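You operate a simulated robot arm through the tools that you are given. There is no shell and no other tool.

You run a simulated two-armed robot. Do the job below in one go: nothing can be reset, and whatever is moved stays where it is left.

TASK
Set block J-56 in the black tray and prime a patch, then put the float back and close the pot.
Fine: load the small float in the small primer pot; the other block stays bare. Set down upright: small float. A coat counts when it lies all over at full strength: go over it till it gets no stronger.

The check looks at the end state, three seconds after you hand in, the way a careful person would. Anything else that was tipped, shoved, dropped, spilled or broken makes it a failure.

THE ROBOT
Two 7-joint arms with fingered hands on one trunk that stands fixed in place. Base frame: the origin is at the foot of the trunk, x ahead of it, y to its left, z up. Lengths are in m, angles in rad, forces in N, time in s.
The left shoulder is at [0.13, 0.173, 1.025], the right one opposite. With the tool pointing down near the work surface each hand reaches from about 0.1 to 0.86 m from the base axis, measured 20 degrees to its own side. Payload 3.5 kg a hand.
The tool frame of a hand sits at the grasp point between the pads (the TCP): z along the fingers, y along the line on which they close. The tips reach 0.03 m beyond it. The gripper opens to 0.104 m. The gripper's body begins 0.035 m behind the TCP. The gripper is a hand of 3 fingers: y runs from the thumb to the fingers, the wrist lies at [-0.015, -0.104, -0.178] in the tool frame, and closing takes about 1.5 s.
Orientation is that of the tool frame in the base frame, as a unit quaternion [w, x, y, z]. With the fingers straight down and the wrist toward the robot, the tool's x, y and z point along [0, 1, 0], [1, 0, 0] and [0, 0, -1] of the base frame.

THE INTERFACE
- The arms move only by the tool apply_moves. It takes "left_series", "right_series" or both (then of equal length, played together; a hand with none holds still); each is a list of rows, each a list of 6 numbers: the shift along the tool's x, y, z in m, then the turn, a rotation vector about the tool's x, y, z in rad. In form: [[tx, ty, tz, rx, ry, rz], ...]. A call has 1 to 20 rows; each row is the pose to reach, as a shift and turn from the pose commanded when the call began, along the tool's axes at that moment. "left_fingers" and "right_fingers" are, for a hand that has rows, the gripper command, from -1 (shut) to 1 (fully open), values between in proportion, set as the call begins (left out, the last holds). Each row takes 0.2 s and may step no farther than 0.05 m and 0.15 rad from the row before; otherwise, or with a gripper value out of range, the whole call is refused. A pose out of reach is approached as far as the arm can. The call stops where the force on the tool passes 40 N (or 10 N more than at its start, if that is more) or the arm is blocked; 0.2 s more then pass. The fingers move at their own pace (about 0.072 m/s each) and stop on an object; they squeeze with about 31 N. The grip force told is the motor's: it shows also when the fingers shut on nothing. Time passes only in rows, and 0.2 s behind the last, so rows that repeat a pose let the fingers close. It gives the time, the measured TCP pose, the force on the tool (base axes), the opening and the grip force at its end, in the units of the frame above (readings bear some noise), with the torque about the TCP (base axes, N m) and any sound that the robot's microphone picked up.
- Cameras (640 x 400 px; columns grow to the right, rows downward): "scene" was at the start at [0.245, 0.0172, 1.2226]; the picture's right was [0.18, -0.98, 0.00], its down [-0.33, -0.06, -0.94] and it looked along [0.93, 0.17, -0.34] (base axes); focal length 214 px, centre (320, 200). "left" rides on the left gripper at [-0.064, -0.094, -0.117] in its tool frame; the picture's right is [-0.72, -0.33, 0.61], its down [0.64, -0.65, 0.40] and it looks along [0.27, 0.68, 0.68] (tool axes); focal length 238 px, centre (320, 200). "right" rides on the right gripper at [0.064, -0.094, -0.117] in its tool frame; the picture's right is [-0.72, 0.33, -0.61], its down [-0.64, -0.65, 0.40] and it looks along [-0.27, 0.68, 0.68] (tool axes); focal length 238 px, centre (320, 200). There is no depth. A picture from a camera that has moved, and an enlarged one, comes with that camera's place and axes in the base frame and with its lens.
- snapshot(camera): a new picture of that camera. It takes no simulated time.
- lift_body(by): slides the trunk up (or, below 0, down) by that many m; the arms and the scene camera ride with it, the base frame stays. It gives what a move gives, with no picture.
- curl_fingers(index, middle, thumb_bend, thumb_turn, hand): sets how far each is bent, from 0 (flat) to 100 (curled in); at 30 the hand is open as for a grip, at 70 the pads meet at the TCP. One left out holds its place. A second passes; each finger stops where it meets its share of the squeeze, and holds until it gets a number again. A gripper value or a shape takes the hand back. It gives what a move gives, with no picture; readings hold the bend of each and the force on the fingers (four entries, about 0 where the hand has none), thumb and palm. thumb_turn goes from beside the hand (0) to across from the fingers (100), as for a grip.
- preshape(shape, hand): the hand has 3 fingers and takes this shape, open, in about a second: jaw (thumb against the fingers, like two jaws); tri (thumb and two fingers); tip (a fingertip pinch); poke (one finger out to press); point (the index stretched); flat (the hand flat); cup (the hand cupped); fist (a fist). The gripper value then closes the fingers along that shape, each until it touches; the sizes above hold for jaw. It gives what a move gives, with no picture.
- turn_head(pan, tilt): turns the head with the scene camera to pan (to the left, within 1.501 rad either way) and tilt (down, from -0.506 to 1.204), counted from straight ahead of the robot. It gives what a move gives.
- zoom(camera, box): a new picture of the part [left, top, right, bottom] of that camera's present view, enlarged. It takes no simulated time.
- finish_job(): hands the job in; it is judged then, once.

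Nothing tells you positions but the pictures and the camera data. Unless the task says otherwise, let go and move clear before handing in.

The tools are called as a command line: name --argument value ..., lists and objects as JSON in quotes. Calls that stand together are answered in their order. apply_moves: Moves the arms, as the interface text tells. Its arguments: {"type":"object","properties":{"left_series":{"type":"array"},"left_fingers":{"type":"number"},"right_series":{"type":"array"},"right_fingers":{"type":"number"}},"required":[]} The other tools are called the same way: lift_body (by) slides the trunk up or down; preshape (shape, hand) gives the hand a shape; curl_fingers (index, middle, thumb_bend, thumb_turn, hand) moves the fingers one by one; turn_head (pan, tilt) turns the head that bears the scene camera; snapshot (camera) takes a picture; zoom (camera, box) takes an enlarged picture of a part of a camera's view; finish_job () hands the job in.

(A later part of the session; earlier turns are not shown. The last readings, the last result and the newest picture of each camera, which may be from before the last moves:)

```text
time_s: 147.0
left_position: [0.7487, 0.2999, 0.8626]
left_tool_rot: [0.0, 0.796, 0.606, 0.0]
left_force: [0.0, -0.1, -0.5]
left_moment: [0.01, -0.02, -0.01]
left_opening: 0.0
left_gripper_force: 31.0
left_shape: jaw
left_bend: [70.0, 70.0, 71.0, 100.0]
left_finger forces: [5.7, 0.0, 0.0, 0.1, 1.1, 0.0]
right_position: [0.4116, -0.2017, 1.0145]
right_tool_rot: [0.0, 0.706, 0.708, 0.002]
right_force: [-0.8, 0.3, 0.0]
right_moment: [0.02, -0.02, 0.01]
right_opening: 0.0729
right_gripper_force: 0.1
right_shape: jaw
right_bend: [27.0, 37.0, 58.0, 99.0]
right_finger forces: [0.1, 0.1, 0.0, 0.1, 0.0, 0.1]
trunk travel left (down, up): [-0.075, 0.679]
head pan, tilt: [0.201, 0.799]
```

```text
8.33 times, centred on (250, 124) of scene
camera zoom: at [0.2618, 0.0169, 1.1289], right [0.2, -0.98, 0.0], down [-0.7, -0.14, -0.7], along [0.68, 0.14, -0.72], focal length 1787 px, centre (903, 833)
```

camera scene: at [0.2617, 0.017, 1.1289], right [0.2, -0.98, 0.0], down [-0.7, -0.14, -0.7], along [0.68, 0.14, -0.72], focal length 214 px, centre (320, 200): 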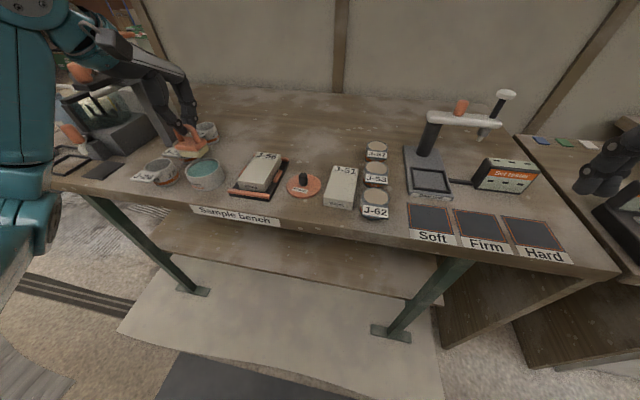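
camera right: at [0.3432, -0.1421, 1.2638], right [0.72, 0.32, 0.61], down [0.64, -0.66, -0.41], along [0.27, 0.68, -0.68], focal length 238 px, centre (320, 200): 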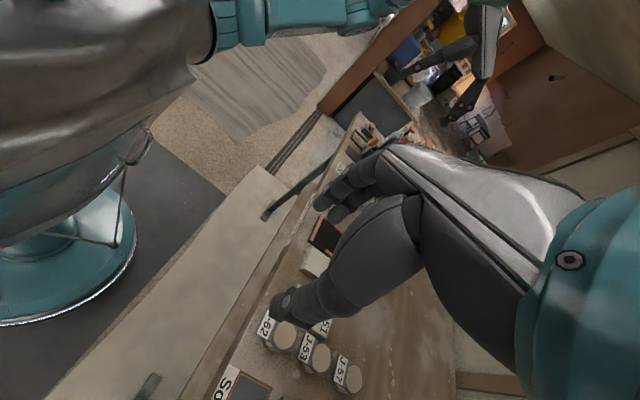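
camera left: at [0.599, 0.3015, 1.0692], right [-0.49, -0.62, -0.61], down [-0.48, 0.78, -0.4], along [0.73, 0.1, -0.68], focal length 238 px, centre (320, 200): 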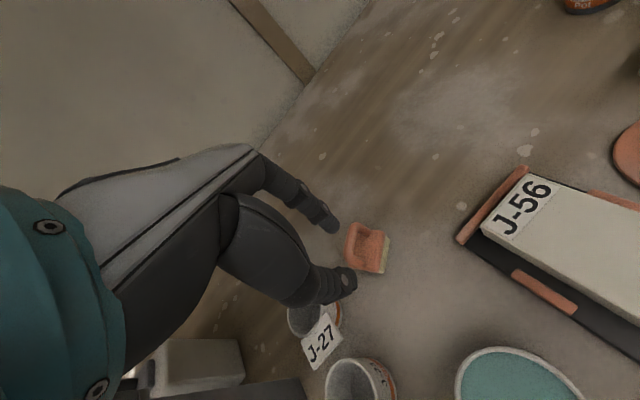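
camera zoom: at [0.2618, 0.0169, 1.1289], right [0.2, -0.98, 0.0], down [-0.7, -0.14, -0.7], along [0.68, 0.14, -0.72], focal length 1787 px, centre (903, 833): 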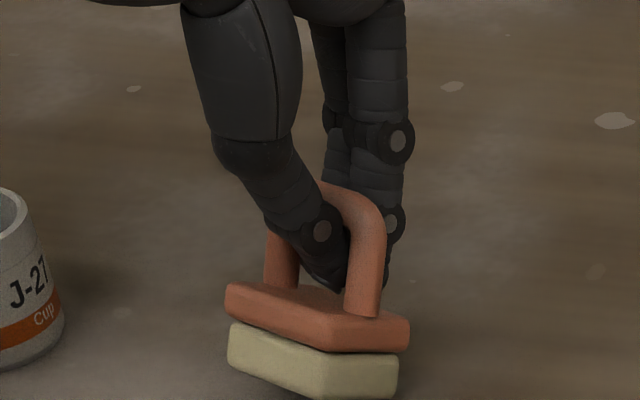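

apply_moves --left_series '[[0, 0, 0, 0, 0, 0], [0, 0, 0, 0, 0, 0]]' --left_fingers -0.8

apply_moves --left_series '[[0, 0, 0, 0, 0, 0], [0, 0, 0, 0, 0, 0]]' --left_fingers -0.5

apply_moves --left_series '[[0, 0, 0, 0, 0, 0], [0, 0, 0, 0, 0, 0], [0, 0, 0, 0, 0, 0]]' --left_fingers 0.1

zoom --camera "scene" --box '[230, 100, 270, 148]'

zoom --camera "left" --box '[290, 170, 430, 310]'

```text
time_s: 147.6
left_position: [0.7481, 0.2997, 0.8632]
left_tool_rot: [0.0, 0.795, 0.606, 0.0]
left_force: [-0.3, -0.5, -0.1]
left_moment: [0.01, -0.01, -0.01]
left_opening: 0.0103
left_gripper_force: 0.1
left_shape: jaw
left_bend: [72.0, 64.0, 73.0, 100.0]
left_finger forces: [0.0, 0.1, 0.0, 0.0, 0.1, 0.0]
right_position: [0.4116, -0.2037, 1.0144]
right_tool_rot: [0.0, 0.706, 0.708, 0.002]
right_force: [0.2, -0.1, 0.8]
right_moment: [0.0, 0.0, 0.03]
right_opening: 0.0729
right_gripper_force: 0.0
right_shape: jaw
right_bend: [27.0, 37.0, 58.0, 99.0]
right_finger forces: [0.0, 0.0, 0.0, 0.0, 0.0, 0.0]
trunk travel left (down, up): [-0.075, 0.679]
head pan, tilt: [0.201, 0.799]
```

```text
time_s: 148.2
left_position: [0.7487, 0.299, 0.8635]
left_tool_rot: [0.001, 0.795, 0.606, 0.001]
left_force: [0.7, 0.4, -0.2]
left_moment: [-0.02, -0.02, 0.02]
left_opening: 0.0254
left_gripper_force: 0.1
left_shape: jaw
left_bend: [74.0, 56.0, 74.0, 100.0]
left_finger forces: [0.0, 0.1, 0.1, 0.0, 0.0, 0.0]
right_position: [0.4122, -0.2027, 1.0141]
right_tool_rot: [0.0, 0.707, 0.708, 0.001]
right_force: [0.2, 0.5, -0.2]
right_moment: [-0.01, 0.01, 0.0]
right_opening: 0.0728
right_gripper_force: 0.0
right_shape: jaw
right_bend: [27.0, 37.0, 58.0, 99.0]
right_finger forces: [0.1, 0.0, 0.0, 0.0, 0.0, 0.1]
trunk travel left (down, up): [-0.075, 0.679]
head pan, tilt: [0.201, 0.799]
```

```text
time_s: 149.0
left_position: [0.7502, 0.2989, 0.8615]
left_tool_rot: [-0.001, 0.795, 0.606, 0.0]
left_force: [0.3, -0.3, -0.1]
left_moment: [0.01, -0.01, -0.01]
left_opening: 0.0567
left_gripper_force: 0.2
left_shape: jaw
left_bend: [74.0, 43.0, 67.0, 100.0]
left_finger forces: [0.1, 0.1, 0.0, 0.0, 0.0, 0.1]
right_position: [0.4127, -0.2033, 1.0152]
right_tool_rot: [0.0, 0.707, 0.708, 0.002]
right_force: [0.6, 0.7, 0.4]
right_moment: [0.06, -0.02, 0.0]
right_opening: 0.0729
right_gripper_force: 0.0
right_shape: jaw
right_bend: [27.0, 37.0, 58.0, 99.0]
right_finger forces: [0.1, 0.0, 0.1, 0.0, 0.0, 0.0]
trunk travel left (down, up): [-0.075, 0.679]
head pan, tilt: [0.201, 0.799]
```

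```text
8.33 times, centred on (250, 124) of scene
camera zoom: at [0.2618, 0.0169, 1.129], right [0.2, -0.98, 0.0], down [-0.7, -0.14, -0.7], along [0.68, 0.14, -0.72], focal length 1787 px, centre (903, 833)
```

zoom: 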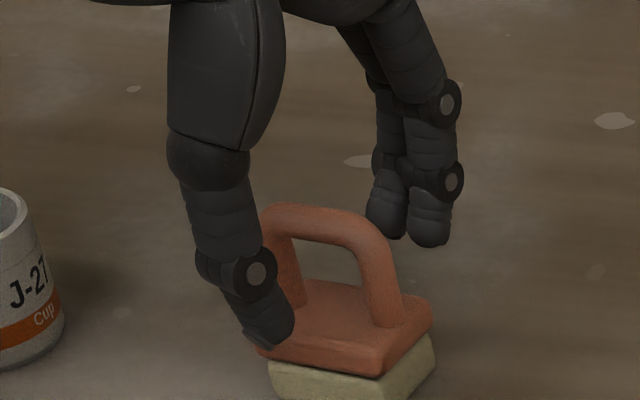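

```text
2.86 times, centred on (360, 240) of left
camera zoom: at [0.6416, 0.2617, 0.9796], right [-0.51, -0.61, -0.61], down [-0.46, 0.79, -0.4], along [0.73, 0.08, -0.68], focal length 681 px, centre (206, 86)
```

zoom: 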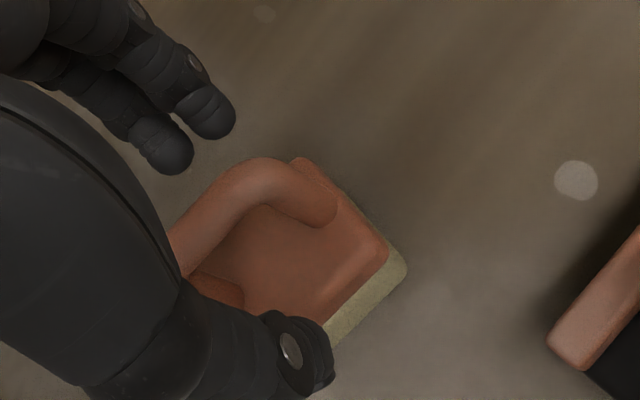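

The float settled upright. Raising to measure its pose for the plate grip.

apply_moves --left_series '[[0, 0, -0.02, 0, 0, 0], [0, 0, -0.04, 0, 0, 0], [0, 0, -0.07, 0, 0, 0]]' --left_fingers 0.3

zoom --camera "scene" --box '[234, 114, 270, 150]'

```text
time_s: 149.8
left_position: [0.7483, 0.3, 0.9337]
left_tool_rot: [0.001, 0.795, 0.606, 0.0]
left_force: [0.0, -0.6, -0.4]
left_moment: [-0.04, 0.0, -0.01]
left_opening: 0.0672
left_gripper_force: 0.1
left_shape: jaw
left_bend: [28.0, 39.0, 62.0, 100.0]
left_finger forces: [0.1, 0.1, 0.1, 0.0, 0.0, 0.0]
right_position: [0.4121, -0.2017, 1.0154]
right_tool_rot: [0.0, 0.707, 0.707, 0.001]
right_force: [-0.6, -0.3, -0.7]
right_moment: [-0.03, -0.03, -0.04]
right_opening: 0.073
right_gripper_force: 0.0
right_shape: jaw
right_bend: [27.0, 37.0, 58.0, 99.0]
right_finger forces: [0.0, 0.0, 0.0, 0.0, 0.1, 0.0]
trunk travel left (down, up): [-0.075, 0.679]
head pan, tilt: [0.201, 0.799]
```

```text
11.11 times, centred on (252, 132) of scene
camera zoom: at [0.2616, 0.0168, 1.1291], right [0.2, -0.98, 0.0], down [-0.7, -0.14, -0.7], along [0.68, 0.14, -0.72], focal length 2383 px, centre (1076, 956)
```

zoom: 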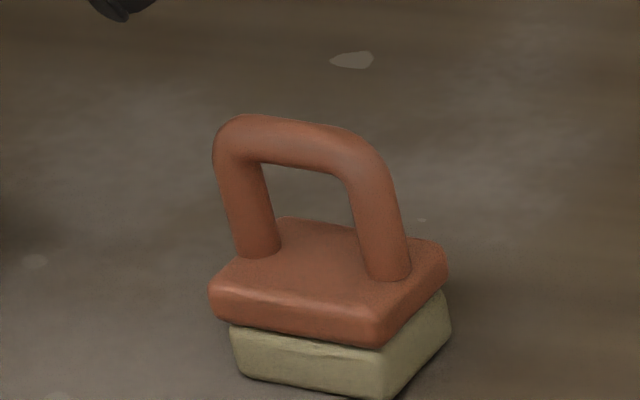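

Float at ≈[0.748, 0.306], yaw ≈−0.09. Aligning and descending so fingertips reach the plate sides with the handle between the fingers.

apply_moves --left_series '[[0.0013, -0.0037, 0, 0, 0, -0.09], [0.0013, -0.0037, 0.01, 0, 0, -0.177], [0.0013, -0.0037, 0.03, 0, 0, -0.177], [0.0013, -0.0037, 0.05, 0, 0, -0.177], [0.0013, -0.0037, 0.07, 0, 0, -0.177], [0.0013, -0.0037, 0.08, 0, 0, -0.177], [0.0013, -0.0037, 0.08, 0, 0, -0.177]]'

zoom --camera "scene" --box '[230, 104, 274, 150]'

zoom --camera "left" --box '[280, 160, 440, 320]'

```text
time_s: 151.4
left_position: [0.7442, 0.3013, 0.8541]
left_tool_rot: [0.0, 0.739, 0.674, 0.0]
left_force: [-1.3, -0.4, 0.5]
left_moment: [0.02, 0.04, -0.01]
left_opening: 0.0672
left_gripper_force: 0.1
left_shape: jaw
left_bend: [28.0, 39.0, 62.0, 100.0]
left_finger forces: [0.0, 0.0, 0.0, 0.0, 0.0, 0.0]
right_position: [0.4119, -0.2028, 1.0147]
right_tool_rot: [0.0, 0.706, 0.708, 0.001]
right_force: [-0.3, -0.1, -0.3]
right_moment: [-0.01, 0.02, -0.01]
right_opening: 0.0729
right_gripper_force: 0.1
right_shape: jaw
right_bend: [27.0, 37.0, 58.0, 99.0]
right_finger forces: [0.0, 0.0, 0.0, 0.0, 0.0, 0.0]
trunk travel left (down, up): [-0.075, 0.679]
head pan, tilt: [0.201, 0.799]
```

```text
8.70 times, centred on (252, 127) of scene
camera zoom: at [0.2618, 0.0169, 1.129], right [0.2, -0.98, 0.0], down [-0.7, -0.14, -0.7], along [0.68, 0.14, -0.72], focal length 1865 px, centre (911, 835)
```

zoom: 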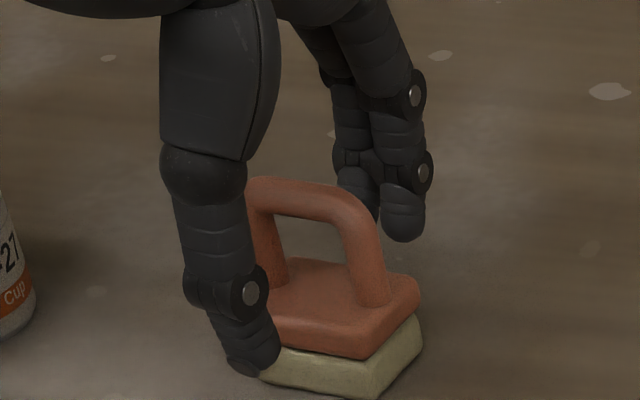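

```text
2.50 times, centred on (360, 240) of left
camera zoom: at [0.6453, 0.2451, 0.9707], right [-0.39, -0.69, -0.61], down [-0.59, 0.7, -0.4], along [0.71, 0.21, -0.68], focal length 596 px, centre (220, 100)
```

zoom: 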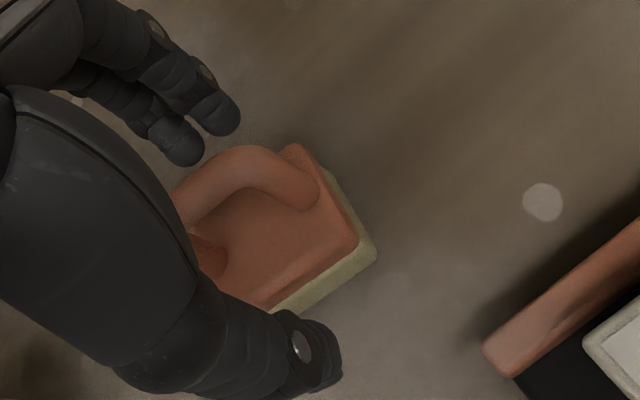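

Aligned. Lowering the last 1 cm and closing on the plate sides.

apply_moves --left_series '[[0, 0, 0.005, 0, 0, 0], [0, 0, 0.0095, 0, 0, 0], [0, 0, 0.0095, 0, 0, 0]]'

apply_moves --left_series '[[0, 0, 0, 0, 0, 0], [0, 0, 0, 0, 0, 0], [0, 0, 0, 0, 0, 0], [0, 0, 0, 0, 0, 0], [0, 0, 0, 0, 0, 0], [0, 0, 0, 0, 0, 0], [0, 0, 0, 0, 0, 0]]' --left_fingers -1

zoom --camera "scene" --box '[230, 104, 274, 150]'

zoom --camera "left" --box '[280, 160, 440, 320]'

```text
time_s: 152.2
left_position: [0.7449, 0.3023, 0.8441]
left_tool_rot: [0.0, 0.738, 0.675, 0.0]
left_force: [0.2, -0.1, 0.1]
left_moment: [0.01, -0.01, 0.01]
left_opening: 0.067
left_gripper_force: 0.1
left_shape: jaw
left_bend: [28.0, 39.0, 62.0, 100.0]
left_finger forces: [0.0, 0.0, 0.0, 0.0, 0.1, 0.0]
right_position: [0.4118, -0.2021, 1.015]
right_tool_rot: [0.0, 0.706, 0.708, 0.002]
right_force: [0.1, 0.4, -0.4]
right_moment: [-0.02, 0.03, -0.02]
right_opening: 0.0728
right_gripper_force: 0.1
right_shape: jaw
right_bend: [27.0, 37.0, 58.0, 99.0]
right_finger forces: [0.1, 0.0, 0.0, 0.0, 0.1, 0.0]
trunk travel left (down, up): [-0.075, 0.679]
head pan, tilt: [0.201, 0.799]
```

```text
time_s: 153.8
left_position: [0.745, 0.3016, 0.8444]
left_tool_rot: [0.001, 0.739, 0.674, 0.0]
left_force: [0.2, 0.5, -0.5]
left_moment: [0.01, -0.01, -0.01]
left_opening: 0.0325
left_gripper_force: 30.7
left_shape: jaw
left_bend: [74.0, 53.0, 74.0, 100.0]
left_finger forces: [18.2, 9.6, 0.0, 0.1, 27.9, 0.0]
right_position: [0.4113, -0.2023, 1.0153]
right_tool_rot: [0.0, 0.707, 0.707, 0.002]
right_force: [-0.2, 0.2, -0.4]
right_moment: [0.0, 0.03, -0.01]
right_opening: 0.0729
right_gripper_force: 0.0
right_shape: jaw
right_bend: [27.0, 37.0, 58.0, 99.0]
right_finger forces: [0.1, 0.0, 0.0, 0.0, 0.0, 0.0]
trunk travel left (down, up): [-0.075, 0.679]
head pan, tilt: [0.201, 0.799]
```

```text
8.70 times, centred on (252, 127) of scene
camera zoom: at [0.2618, 0.0169, 1.1289], right [0.2, -0.98, 0.0], down [-0.7, -0.14, -0.7], along [0.68, 0.14, -0.72], focal length 1865 px, centre (911, 835)
```

zoom: 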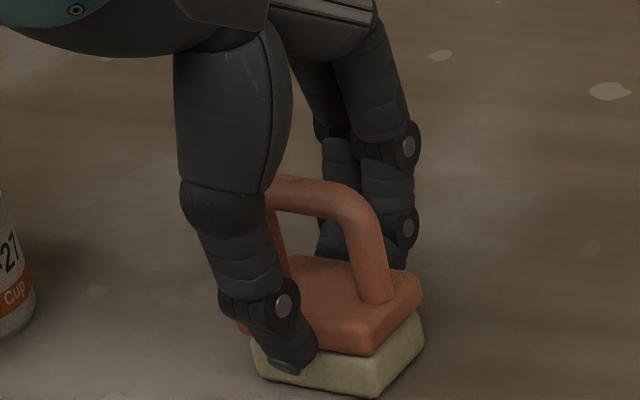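

```text
2.50 times, centred on (360, 240) of left
camera zoom: at [0.6459, 0.2458, 0.9604], right [-0.39, -0.69, -0.61], down [-0.59, 0.7, -0.4], along [0.7, 0.21, -0.68], focal length 596 px, centre (220, 100)
```

zoom: 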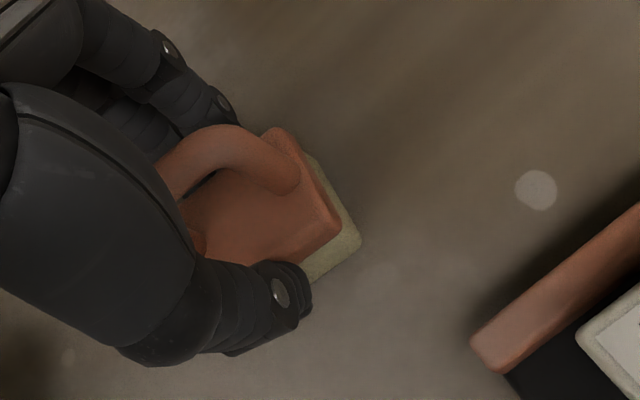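

A proper three-point grip on the plate. Lift test.

apply_moves --left_series '[[0, 0, -0.005, 0, 0, 0], [0, 0, -0.015, 0, 0, 0], [0, 0, -0.03, 0, 0, 0], [0, 0, -0.05, 0, 0, 0], [0, 0, -0.05, 0, 0, 0]]'

zoom --camera "scene" --box '[224, 84, 274, 140]'

zoom --camera "left" --box '[280, 160, 440, 320]'

```text
time_s: 155.0
left_position: [0.7463, 0.3013, 0.8952]
left_tool_rot: [0.0, 0.738, 0.674, 0.001]
left_force: [0.3, -0.2, -0.7]
left_moment: [0.03, 0.03, -0.02]
left_opening: 0.0325
left_gripper_force: 30.8
left_shape: jaw
left_bend: [74.0, 53.0, 74.0, 100.0]
left_finger forces: [18.2, 9.6, 0.0, 0.0, 27.9, 0.0]
right_position: [0.4114, -0.2032, 1.0145]
right_tool_rot: [0.0, 0.707, 0.707, 0.001]
right_force: [0.6, 0.4, -0.4]
right_moment: [0.0, 0.02, -0.01]
right_opening: 0.073
right_gripper_force: 0.1
right_shape: jaw
right_bend: [27.0, 37.0, 58.0, 99.0]
right_finger forces: [0.1, 0.0, 0.0, 0.1, 0.1, 0.0]
trunk travel left (down, up): [-0.075, 0.679]
head pan, tilt: [0.201, 0.799]
```

```text
7.14 times, centred on (249, 112) of scene
camera zoom: at [0.2619, 0.0169, 1.1289], right [0.2, -0.98, 0.0], down [-0.7, -0.14, -0.7], along [0.68, 0.14, -0.72], focal length 1532 px, centre (827, 829)
```

zoom: 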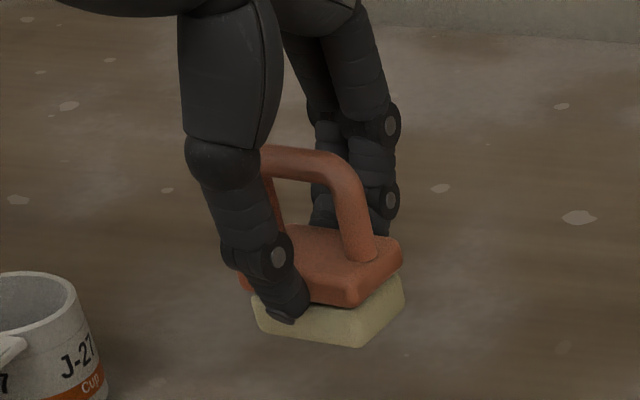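

```text
2.50 times, centred on (360, 240) of left
camera zoom: at [0.6462, 0.2445, 1.0114], right [-0.39, -0.69, -0.61], down [-0.59, 0.7, -0.4], along [0.7, 0.21, -0.68], focal length 596 px, centre (220, 100)
```

zoom: 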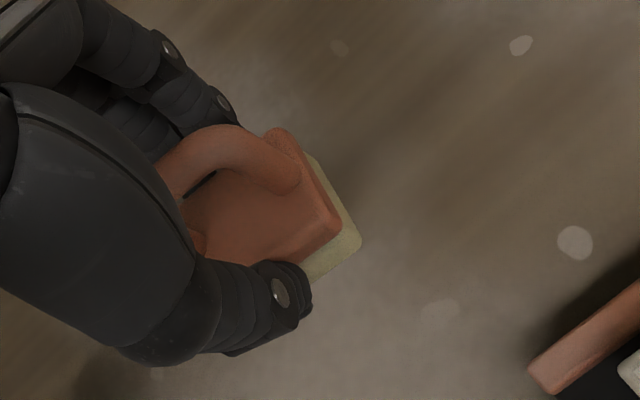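

Rigid and level. The sponge bottom is 0.044 m below the TCP. Carrying it above the pot and squaring to yaw 0.

apply_moves --left_series '[[0, 0, -0.035, 0, 0, 0], [0.0051, -0.0335, -0.04, 0, 0, -0.02], [0.0102, -0.067, -0.04, 0, 0, -0.04], [0.0153, -0.1005, -0.04, 0, 0, -0.06], [0.0204, -0.134, -0.04, 0, 0, -0.08], [0.0254, -0.1674, -0.04, 0, 0, -0.092], [0.0254, -0.1674, -0.02, 0, 0, -0.092], [0.0254, -0.1674, -0.01, 0, 0, -0.092], [0.0254, -0.1674, -0.01, 0, 0, -0.092]]'

zoom --camera "scene" --box '[176, 130, 236, 200]'

zoom --camera "left" --box '[280, 170, 440, 330]'

```text
time_s: 157.0
left_position: [0.5798, 0.3414, 0.9049]
left_tool_rot: [-0.001, 0.706, 0.708, 0.0]
left_force: [0.0, -0.1, 0.1]
left_moment: [0.02, -0.05, 0.02]
left_opening: 0.0327
left_gripper_force: 31.2
left_shape: jaw
left_bend: [74.0, 53.0, 74.0, 100.0]
left_finger forces: [18.2, 9.7, 0.1, 0.0, 27.8, 0.1]
right_position: [0.4115, -0.2023, 1.0156]
right_tool_rot: [0.0, 0.706, 0.708, 0.002]
right_force: [-0.5, 0.5, 0.4]
right_moment: [0.04, 0.0, -0.01]
right_opening: 0.0729
right_gripper_force: 0.1
right_shape: jaw
right_bend: [27.0, 37.0, 58.0, 99.0]
right_finger forces: [0.0, 0.0, 0.0, 0.1, 0.0, 0.0]
trunk travel left (down, up): [-0.075, 0.679]
head pan, tilt: [0.201, 0.799]
```

```text
5.71 times, centred on (206, 165) of scene
camera zoom: at [0.2617, 0.0169, 1.129], right [0.2, -0.98, 0.0], down [-0.7, -0.14, -0.7], along [0.68, 0.14, -0.72], focal length 1226 px, centre (971, 400)
```

zoom: 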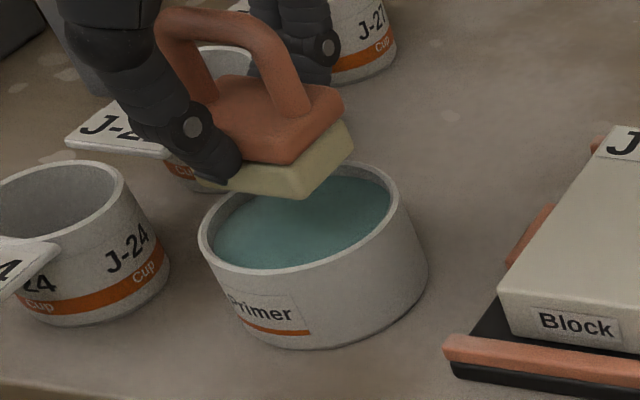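

```text
2.50 times, centred on (360, 250) of left
camera zoom: at [0.4858, 0.2756, 1.0224], right [-0.33, -0.72, -0.61], down [-0.65, 0.64, -0.4], along [0.68, 0.27, -0.68], focal length 596 px, centre (220, 75)
```

zoom: 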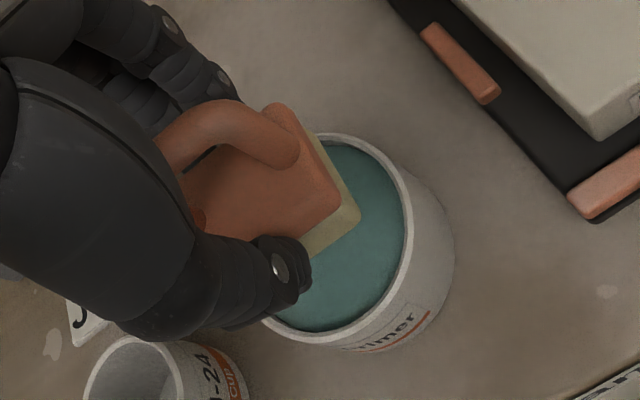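

Close to centred. Lowering to just above the rim to confirm alignment.

apply_moves --left_series '[[0, 0, 0.006, 0, 0, 0], [0, 0, 0.012, 0, 0, 0], [0, 0, 0.016, 0, 0, 0], [0, 0, 0.016, 0, 0, 0]]'

zoom --camera "scene" --box '[182, 140, 232, 190]'

zoom --camera "left" --box '[300, 180, 420, 310]'

```text
time_s: 158.0
left_position: [0.5794, 0.3418, 0.8881]
left_tool_rot: [0.0, 0.706, 0.708, -0.001]
left_force: [0.1, -0.2, 0.0]
left_moment: [0.01, 0.06, 0.02]
left_opening: 0.0323
left_gripper_force: 30.7
left_shape: jaw
left_bend: [74.0, 53.0, 74.0, 100.0]
left_finger forces: [18.2, 9.6, 0.1, 0.1, 28.0, 0.0]
right_position: [0.412, -0.2026, 1.0136]
right_tool_rot: [0.0, 0.707, 0.708, 0.002]
right_force: [0.4, 0.9, -0.6]
right_moment: [0.0, 0.02, -0.01]
right_opening: 0.0728
right_gripper_force: 0.0
right_shape: jaw
right_bend: [27.0, 37.0, 58.0, 99.0]
right_finger forces: [0.0, 0.1, 0.0, 0.0, 0.1, 0.1]
trunk travel left (down, up): [-0.075, 0.679]
head pan, tilt: [0.201, 0.799]
```

```text
8.00 times, centred on (207, 165) of scene
camera zoom: at [0.2618, 0.0169, 1.1289], right [0.2, -0.98, 0.0], down [-0.7, -0.14, -0.7], along [0.68, 0.14, -0.72], focal length 1716 px, centre (1224, 480)
```

zoom: 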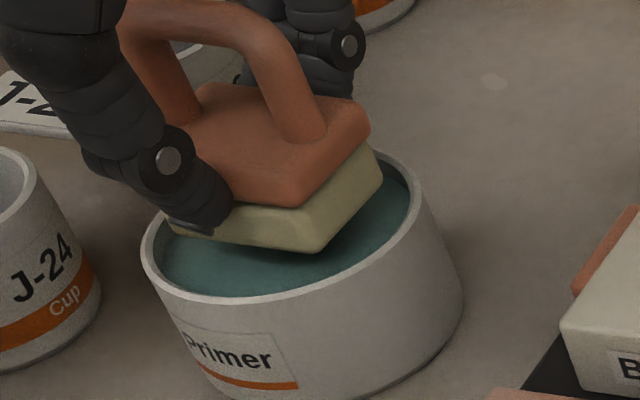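

```text
3.08 times, centred on (360, 245) of left
camera zoom: at [0.4865, 0.2759, 1.0045], right [-0.33, -0.72, -0.61], down [-0.65, 0.64, -0.4], along [0.68, 0.27, -0.68], focal length 733 px, centre (197, 62)
```

zoom: 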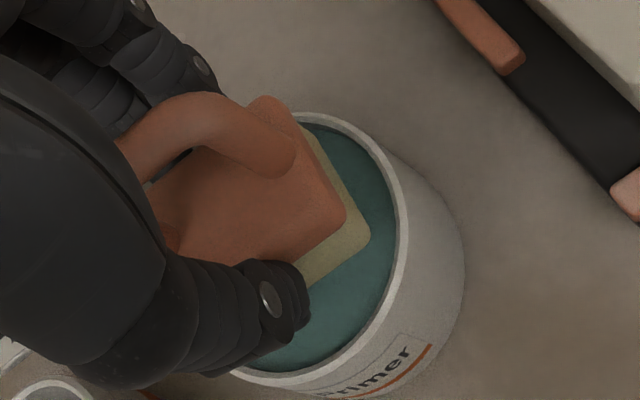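

Float centre is ~2 mm to +y of the pot centre; correcting and lowering in small steps.

apply_moves --left_series '[[-0.002, 0, 0, 0, 0, 0], [-0.002, 0, 0.003, 0, 0, 0], [-0.002, 0, 0.006, 0, 0, 0], [-0.002, 0, 0.008, 0, 0, 0]]'

zoom --camera "scene" --box '[182, 140, 232, 190]'

```text
time_s: 159.0
left_position: [0.5801, 0.3393, 0.8797]
left_tool_rot: [0.001, 0.706, 0.708, 0.002]
left_force: [0.1, 3.2, 7.8]
left_moment: [-0.07, 0.13, 0.03]
left_opening: 0.033
left_gripper_force: 31.3
left_shape: jaw
left_bend: [74.0, 53.0, 74.0, 100.0]
left_finger forces: [19.7, 9.9, 0.0, 0.0, 29.8, 0.1]
right_position: [0.4106, -0.2027, 1.0157]
right_tool_rot: [0.0, 0.707, 0.707, 0.001]
right_force: [-0.1, -0.3, 0.2]
right_moment: [0.03, 0.01, -0.02]
right_opening: 0.0734
right_gripper_force: 0.0
right_shape: jaw
right_bend: [27.0, 37.0, 58.0, 99.0]
right_finger forces: [0.0, 0.0, 0.0, 0.1, 0.0, 0.0]
trunk travel left (down, up): [-0.075, 0.679]
head pan, tilt: [0.201, 0.799]
```

```text
8.00 times, centred on (207, 165) of scene
camera zoom: at [0.2612, 0.0169, 1.1292], right [0.2, -0.98, 0.0], down [-0.7, -0.14, -0.7], along [0.68, 0.14, -0.72], focal length 1716 px, centre (1224, 480)
```

zoom: 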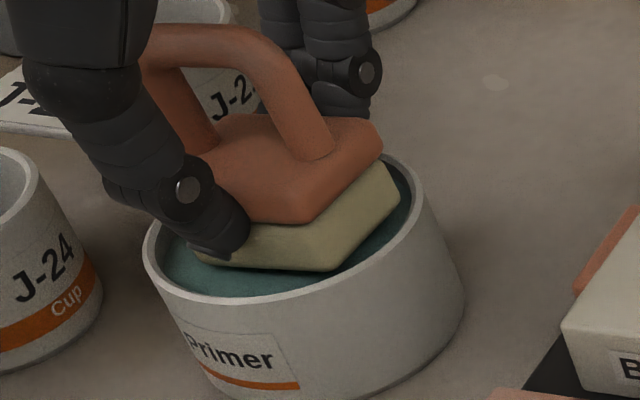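

Contact on the far-right rim (≈8 N up). I'll lift 6 mm, shift −3 mm in x and +1.5 mm in y, and try again.

apply_moves --left_series '[[0, 0, -0.006, 0, 0, 0], [0.0015, -0.003, -0.007, 0, 0, 0], [0.0015, -0.003, -0.007, 0, 0, 0]]'

zoom --camera "scene" --box '[187, 143, 227, 187]'

zoom --camera "left" --box '[300, 180, 420, 310]'

```text
time_s: 159.8
left_position: [0.5779, 0.3413, 0.8863]
left_tool_rot: [0.0, 0.707, 0.707, 0.0]
left_force: [-0.5, 0.8, -0.7]
left_moment: [0.0, -0.01, -0.01]
left_opening: 0.0323
left_gripper_force: 31.2
left_shape: jaw
left_bend: [74.0, 53.0, 74.0, 100.0]
left_finger forces: [18.8, 9.9, 0.0, 0.1, 28.9, 0.0]
right_position: [0.4114, -0.2022, 1.0144]
right_tool_rot: [-0.001, 0.706, 0.708, 0.001]
right_force: [0.2, 1.0, -0.2]
right_moment: [0.0, 0.0, -0.02]
right_opening: 0.0729
right_gripper_force: 0.1
right_shape: jaw
right_bend: [27.0, 37.0, 58.0, 99.0]
right_finger forces: [0.0, 0.0, 0.1, 0.1, 0.0, 0.0]
trunk travel left (down, up): [-0.075, 0.679]
head pan, tilt: [0.201, 0.799]
```

```text
9.09 times, centred on (207, 165) of scene
camera zoom: at [0.2618, 0.0169, 1.1289], right [0.2, -0.98, 0.0], down [-0.7, -0.14, -0.7], along [0.68, 0.14, -0.72], focal length 1950 px, centre (1347, 518)
```

zoom: 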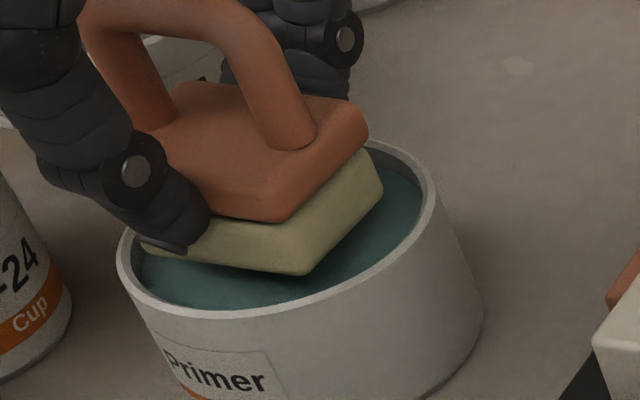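

```text
3.08 times, centred on (360, 245) of left
camera zoom: at [0.483, 0.2766, 1.0028], right [-0.33, -0.72, -0.61], down [-0.65, 0.64, -0.4], along [0.68, 0.27, -0.68], focal length 733 px, centre (197, 62)
```

zoom: 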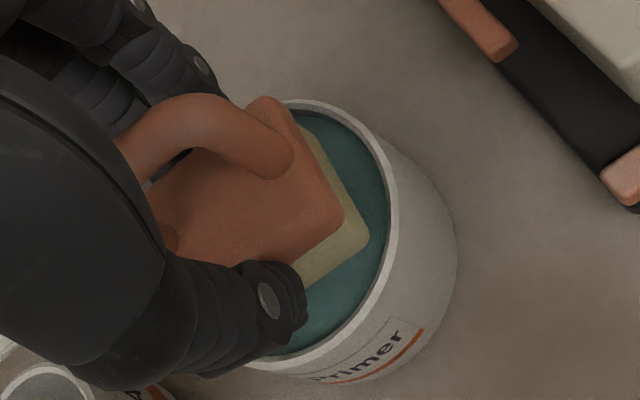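

The numbers are within a couple of mm, so I want a tighter fix of the pot's centre. Taking a dedicated zoom of the pot's rim and base.

zoom --camera "scene" --box '[186, 150, 242, 202]'

zoom --camera "left" --box '[300, 190, 420, 310]'

```text
7.69 times, centred on (214, 176) of scene
camera zoom: at [0.2618, 0.0169, 1.1289], right [0.2, -0.98, 0.0], down [-0.7, -0.14, -0.7], along [0.68, 0.14, -0.72], focal length 1650 px, centre (1135, 385)
```

zoom: 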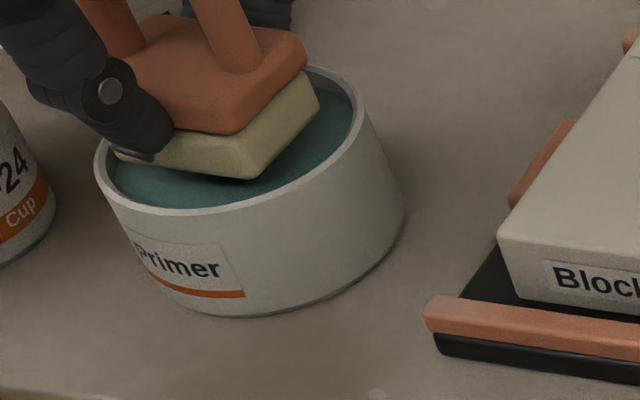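

```text
3.33 times, centred on (360, 250) of left
camera zoom: at [0.483, 0.2766, 1.0028], right [-0.33, -0.72, -0.61], down [-0.65, 0.64, -0.4], along [0.68, 0.27, -0.68], focal length 794 px, centre (187, 33)
```

zoom: 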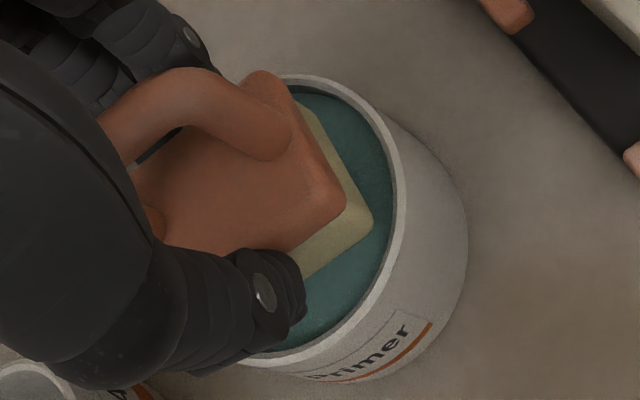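

The torque reading says the near-right corner touched, so the float must go a bit toward +x/+y of that spot. Shifting to TCP ≈[0.583, 0.341] and descending in careful steps.

apply_moves --left_series '[[-0.0003, 0.0025, 0, 0, 0, 0], [-0.0003, 0.005, 0, 0, 0, 0], [-0.0003, 0.005, 0.003, 0, 0, 0], [-0.0003, 0.005, 0.005, 0, 0, 0], [-0.0003, 0.005, 0.005, 0, 0, 0]]'

apply_moves --left_series '[[0, 0, 0.0015, 0, 0, 0], [0, 0, 0.003, 0, 0, 0], [0, 0, 0.003, 0, 0, 0]]'

zoom --camera "scene" --box '[186, 150, 242, 202]'

```text
time_s: 161.0
left_position: [0.583, 0.3414, 0.8821]
left_tool_rot: [0.0, 0.706, 0.708, 0.0]
left_force: [0.3, -0.1, -0.2]
left_moment: [0.01, 0.0, -0.01]
left_opening: 0.0323
left_gripper_force: 30.5
left_shape: jaw
left_bend: [74.0, 53.0, 74.0, 100.0]
left_finger forces: [18.9, 10.1, 0.1, 0.0, 29.1, 0.1]
right_position: [0.4123, -0.2031, 1.0165]
right_tool_rot: [0.001, 0.707, 0.708, 0.001]
right_force: [0.1, -0.2, 0.1]
right_moment: [0.03, 0.02, -0.03]
right_opening: 0.0728
right_gripper_force: 0.1
right_shape: jaw
right_bend: [27.0, 37.0, 58.0, 99.0]
right_finger forces: [0.0, 0.0, 0.0, 0.0, 0.0, 0.0]
trunk travel left (down, up): [-0.075, 0.679]
head pan, tilt: [0.201, 0.799]
```

```text
time_s: 161.8
left_position: [0.5814, 0.3393, 0.8801]
left_tool_rot: [0.0, 0.707, 0.707, 0.0]
left_force: [0.4, 0.1, -0.5]
left_moment: [0.0, -0.03, -0.02]
left_opening: 0.0327
left_gripper_force: 30.8
left_shape: jaw
left_bend: [74.0, 53.0, 74.0, 100.0]
left_finger forces: [18.9, 10.0, 0.1, 0.1, 29.0, 0.0]
right_position: [0.4118, -0.2024, 1.0152]
right_tool_rot: [0.0, 0.706, 0.708, 0.001]
right_force: [-0.1, -0.7, 1.1]
right_moment: [-0.02, 0.02, -0.01]
right_opening: 0.0729
right_gripper_force: 0.0
right_shape: jaw
right_bend: [27.0, 37.0, 58.0, 99.0]
right_finger forces: [0.1, 0.1, 0.1, 0.0, 0.1, 0.0]
trunk travel left (down, up): [-0.075, 0.679]
head pan, tilt: [0.201, 0.799]
```

```text
7.69 times, centred on (214, 176) of scene
camera zoom: at [0.2618, 0.0169, 1.1289], right [0.2, -0.98, 0.0], down [-0.7, -0.14, -0.7], along [0.68, 0.14, -0.72], focal length 1650 px, centre (1135, 385)
```

zoom: 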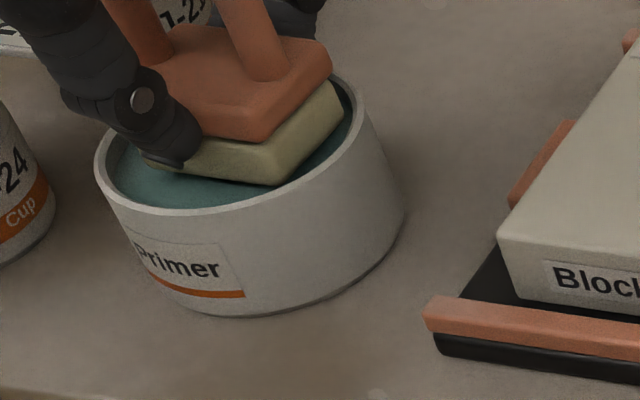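

No contact now. The right gap looks smaller than the left, so I'll shift 2.5 mm to +y and continue down into the primer.

apply_moves --left_series '[[0.0025, 0.0005, 0, 0, 0, 0], [0.0025, 0.0005, 0.002, 0, 0, 0], [0.0025, 0.0005, 0.004, 0, 0, 0], [0.0025, 0.0005, 0.004, 0, 0, 0]]'

zoom --camera "scene" --box '[186, 150, 242, 202]'

```text
time_s: 162.8
left_position: [0.5824, 0.3436, 0.876]
left_tool_rot: [0.002, 0.707, 0.708, 0.002]
left_force: [1.7, 0.9, 8.9]
left_moment: [0.03, -0.11, 0.0]
left_opening: 0.0329
left_gripper_force: 31.2
left_shape: jaw
left_bend: [74.0, 53.0, 74.0, 100.0]
left_finger forces: [19.7, 11.6, 0.0, 0.0, 29.5, 0.0]
right_position: [0.4112, -0.2027, 1.0144]
right_tool_rot: [0.001, 0.707, 0.707, 0.001]
right_force: [-0.7, -0.1, -1.1]
right_moment: [-0.01, 0.01, -0.01]
right_opening: 0.0728
right_gripper_force: 0.1
right_shape: jaw
right_bend: [27.0, 37.0, 58.0, 99.0]
right_finger forces: [0.1, 0.0, 0.0, 0.0, 0.0, 0.0]
trunk travel left (down, up): [-0.075, 0.679]
head pan, tilt: [0.201, 0.799]
```

```text
7.69 times, centred on (214, 176) of scene
camera zoom: at [0.2612, 0.0165, 1.1293], right [0.2, -0.98, 0.0], down [-0.7, -0.14, -0.7], along [0.68, 0.14, -0.72], focal length 1650 px, centre (1135, 385)
```

zoom: 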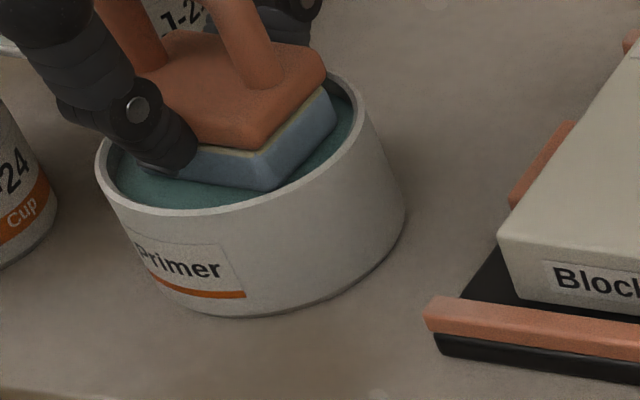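

The sponge turned blue — it is loaded, with the grip intact. Lifting out.

apply_moves --left_series '[[0, 0, -0.004, 0, 0, 0], [0, 0, -0.01, 0, 0, 0], [0, 0, -0.02, 0, 0, 0], [0, 0, -0.035, 0, 0, 0], [0, 0, -0.05, 0, 0, 0], [0, 0, -0.05, 0, 0, 0]]'

zoom --camera "scene" --box '[176, 126, 296, 202]'

zoom --camera "left" --box '[280, 170, 440, 330]'

```text
time_s: 164.2
left_position: [0.5825, 0.3439, 0.9253]
left_tool_rot: [0.0, 0.707, 0.707, 0.0]
left_force: [-0.1, -0.8, -0.7]
left_moment: [0.03, 0.02, 0.02]
left_opening: 0.0328
left_gripper_force: 30.9
left_shape: jaw
left_bend: [74.0, 53.0, 74.0, 100.0]
left_finger forces: [18.7, 10.7, 0.0, 0.1, 29.4, 0.1]
right_position: [0.4118, -0.2028, 1.0141]
right_tool_rot: [0.0, 0.707, 0.708, 0.001]
right_force: [0.5, 0.5, 0.1]
right_moment: [0.0, 0.05, -0.01]
right_opening: 0.0731
right_gripper_force: 0.0
right_shape: jaw
right_bend: [27.0, 37.0, 58.0, 99.0]
right_finger forces: [0.1, 0.1, 0.0, 0.0, 0.0, 0.0]
trunk travel left (down, up): [-0.075, 0.679]
head pan, tilt: [0.201, 0.799]
```

```text
5.26 times, centred on (236, 164) of scene
camera zoom: at [0.2619, 0.0169, 1.1289], right [0.2, -0.98, 0.0], down [-0.7, -0.14, -0.7], along [0.68, 0.14, -0.72], focal length 1129 px, centre (762, 390)
```

zoom: 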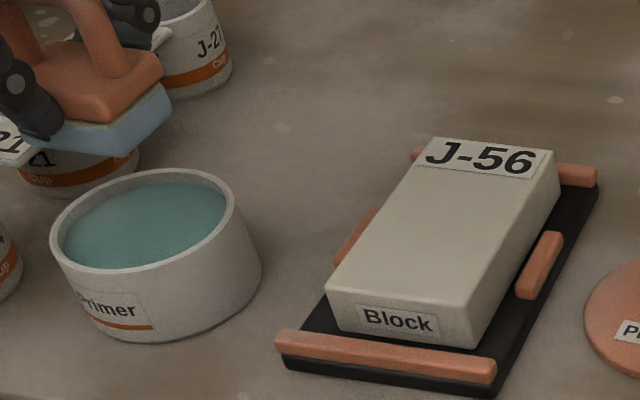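

```text
2.50 times, centred on (360, 250) of left
camera zoom: at [0.4888, 0.2783, 1.042], right [-0.33, -0.72, -0.61], down [-0.65, 0.64, -0.4], along [0.68, 0.27, -0.68], focal length 596 px, centre (220, 75)
```

zoom: 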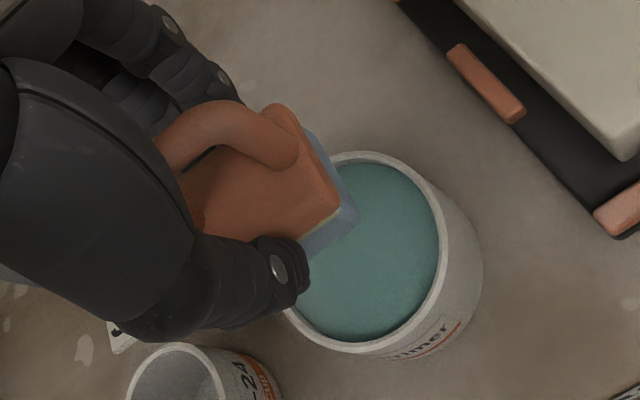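

The float is loaded. Before coating, I'll measure the block's top precisely.

zoom --camera "scene" --box '[224, 146, 296, 206]'

```text
6.67 times, centred on (260, 176) of scene
camera zoom: at [0.2619, 0.0169, 1.1289], right [0.2, -0.98, 0.0], down [-0.7, -0.14, -0.7], along [0.68, 0.14, -0.72], focal length 1430 px, centre (720, 360)
```

zoom: 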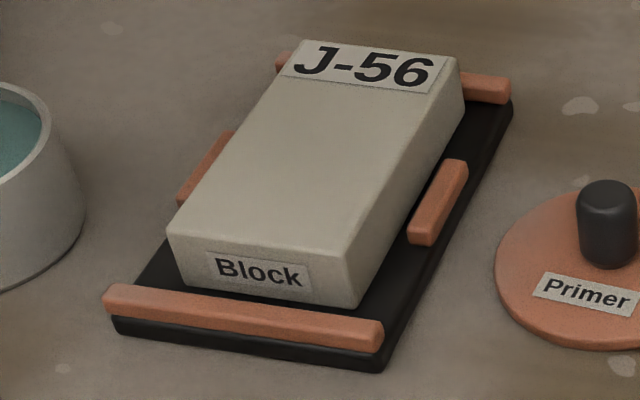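

Block top ≈ x 0.566–0.673, y 0.198–0.258, z≈0.831. Moving the loaded float above the block's centre and lowering to contact.

apply_moves --left_series '[[-0.0302, 0.0085, 0, 0, 0, 0], [-0.0604, 0.017, 0, 0, 0, 0], [-0.0907, 0.0255, 0, 0, 0, 0], [-0.121, 0.034, 0, 0, 0, 0], [-0.121, 0.034, 0.02, 0, 0, 0], [-0.121, 0.034, 0.035, 0, 0, 0], [-0.121, 0.034, 0.042, 0, 0, 0], [-0.121, 0.034, 0.042, 0, 0, 0]]'

zoom --camera "scene" --box '[216, 126, 306, 202]'

zoom --camera "left" --box '[280, 150, 460, 330]'

```text
time_s: 166.0
left_position: [0.6167, 0.2217, 0.8837]
left_tool_rot: [0.0, 0.707, 0.707, -0.001]
left_force: [1.1, 0.5, -0.7]
left_moment: [-0.01, -0.03, 0.0]
left_opening: 0.0328
left_gripper_force: 30.4
left_shape: jaw
left_bend: [74.0, 53.0, 74.0, 100.0]
left_finger forces: [18.6, 10.7, 0.0, 0.1, 29.2, 0.0]
right_position: [0.4118, -0.2025, 1.0148]
right_tool_rot: [0.0, 0.707, 0.708, 0.002]
right_force: [-0.4, 0.2, -0.7]
right_moment: [-0.02, 0.03, -0.01]
right_opening: 0.0726
right_gripper_force: 0.2
right_shape: jaw
right_bend: [27.0, 37.0, 58.0, 99.0]
right_finger forces: [0.1, 0.0, 0.0, 0.0, 0.0, 0.0]
trunk travel left (down, up): [-0.075, 0.679]
head pan, tilt: [0.201, 0.799]
```

```text
5.26 times, centred on (261, 164) of scene
camera zoom: at [0.2618, 0.0169, 1.129], right [0.2, -0.98, 0.0], down [-0.7, -0.14, -0.7], along [0.68, 0.14, -0.72], focal length 1129 px, centre (630, 390)
```

zoom: 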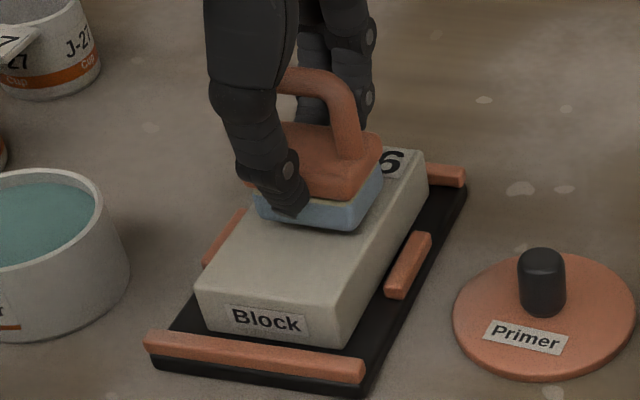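

```text
2.22 times, centred on (370, 240) of left
camera zoom: at [0.5228, 0.1554, 1.0001], right [-0.33, -0.72, -0.61], down [-0.65, 0.64, -0.4], along [0.68, 0.27, -0.68], focal length 530 px, centre (209, 111)
```

zoom: 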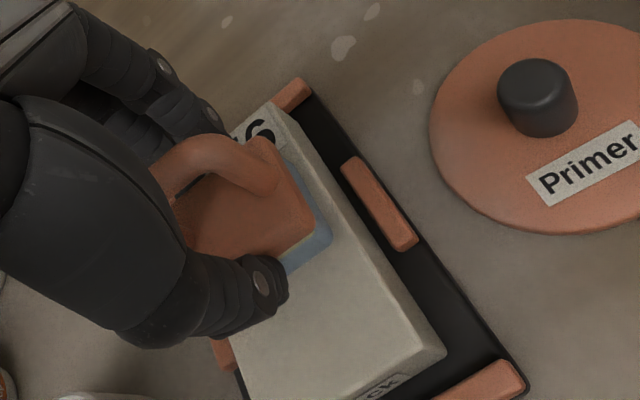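

apply_moves --left_series '[[0, 0, 0.003, 0, 0, 0], [0, 0, 0.005, 0, 0, 0], [0, 0, 0.0065, 0, 0, 0], [0, 0, 0.0065, 0, 0, 0]]'

```text
time_s: 167.0
left_position: [0.6167, 0.221, 0.8782]
left_tool_rot: [0.001, 0.707, 0.707, 0.001]
left_force: [0.2, -0.2, 7.4]
left_moment: [0.03, -0.02, 0.01]
left_opening: 0.0327
left_gripper_force: 30.8
left_shape: jaw
left_bend: [74.0, 53.0, 74.0, 100.0]
left_finger forces: [18.8, 10.8, 0.0, 0.1, 30.6, 0.0]
right_position: [0.4117, -0.2031, 1.015]
right_tool_rot: [0.0, 0.707, 0.707, 0.001]
right_force: [0.3, 0.0, 0.0]
right_moment: [-0.04, 0.01, 0.01]
right_opening: 0.0729
right_gripper_force: 0.1
right_shape: jaw
right_bend: [27.0, 37.0, 58.0, 99.0]
right_finger forces: [0.0, 0.0, 0.0, 0.0, 0.0, 0.1]
trunk travel left (down, up): [-0.075, 0.679]
head pan, tilt: [0.201, 0.799]
```

Contact with ~7 N at TCP z≈0.878, so the block top is ≈0.835. I'll ease off 1 mm and make slow strokes along the right lane first.

apply_moves --left_series '[[-0.004, -0.008, -0.001, 0, 0, 0], [-0.009, -0.018, -0.001, 0, 0, 0], [-0.009, -0.03, -0.001, 0, 0, 0], [-0.009, -0.042, -0.001, 0, 0, 0], [-0.009, -0.03, -0.001, 0, 0, 0], [-0.009, -0.018, -0.001, 0, 0, 0], [-0.009, -0.006, -0.001, 0, 0, 0], [-0.009, 0.006, -0.001, 0, 0, 0], [-0.009, 0.018, -0.001, 0, 0, 0], [-0.009, 0.03, -0.001, 0, 0, 0], [-0.009, 0.042, -0.001, 0, 0, 0], [-0.009, 0.03, -0.001, 0, 0, 0], [-0.009, 0.018, -0.001, 0, 0, 0], [-0.009, 0.006, -0.001, 0, 0, 0], [-0.009, -0.006, -0.001, 0, 0, 0]]'

zoom --camera "scene" --box '[216, 126, 306, 202]'

zoom --camera "left" --box '[280, 150, 460, 330]'

```text
time_s: 170.2
left_position: [0.6102, 0.213, 0.879]
left_tool_rot: [0.0, 0.707, 0.707, 0.0]
left_force: [-0.1, 0.3, -0.6]
left_moment: [0.01, 0.01, -0.03]
left_opening: 0.033
left_gripper_force: 31.0
left_shape: jaw
left_bend: [74.0, 53.0, 74.0, 100.0]
left_finger forces: [20.0, 10.6, 0.0, 0.0, 30.7, 0.0]
right_position: [0.4121, -0.2018, 1.015]
right_tool_rot: [0.0, 0.707, 0.708, 0.001]
right_force: [0.2, -0.1, -0.2]
right_moment: [0.0, 0.01, 0.02]
right_opening: 0.0726
right_gripper_force: 0.0
right_shape: jaw
right_bend: [27.0, 37.0, 58.0, 99.0]
right_finger forces: [0.0, 0.0, 0.0, 0.0, 0.0, 0.0]
trunk travel left (down, up): [-0.075, 0.679]
head pan, tilt: [0.201, 0.799]
```

```text
5.26 times, centred on (261, 164) of scene
camera zoom: at [0.2618, 0.0169, 1.129], right [0.2, -0.98, 0.0], down [-0.7, -0.14, -0.7], along [0.68, 0.14, -0.72], focal length 1129 px, centre (630, 390)
```

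zoom: 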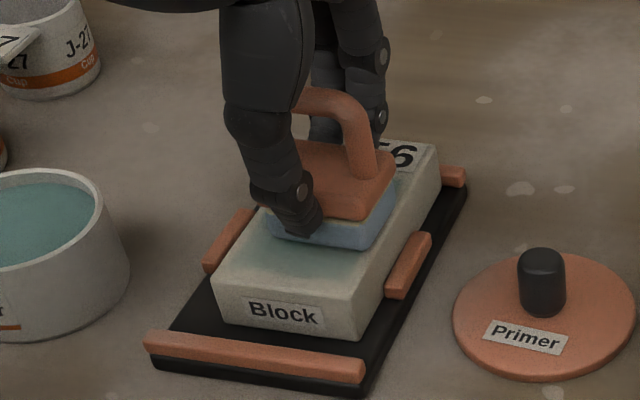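

```text
2.22 times, centred on (370, 240) of left
camera zoom: at [0.5167, 0.1479, 0.9958], right [-0.33, -0.72, -0.61], down [-0.65, 0.64, -0.4], along [0.68, 0.27, -0.68], focal length 530 px, centre (209, 111)
```

zoom: 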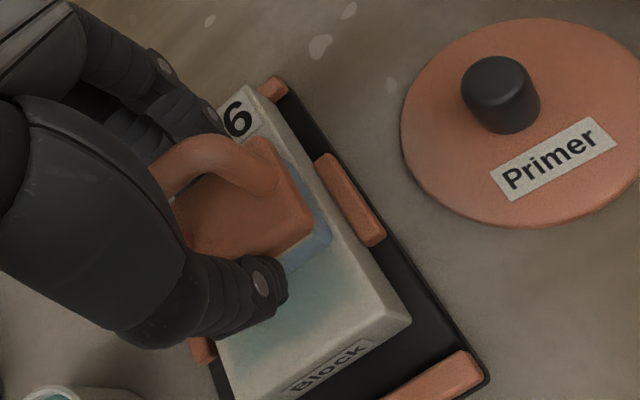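

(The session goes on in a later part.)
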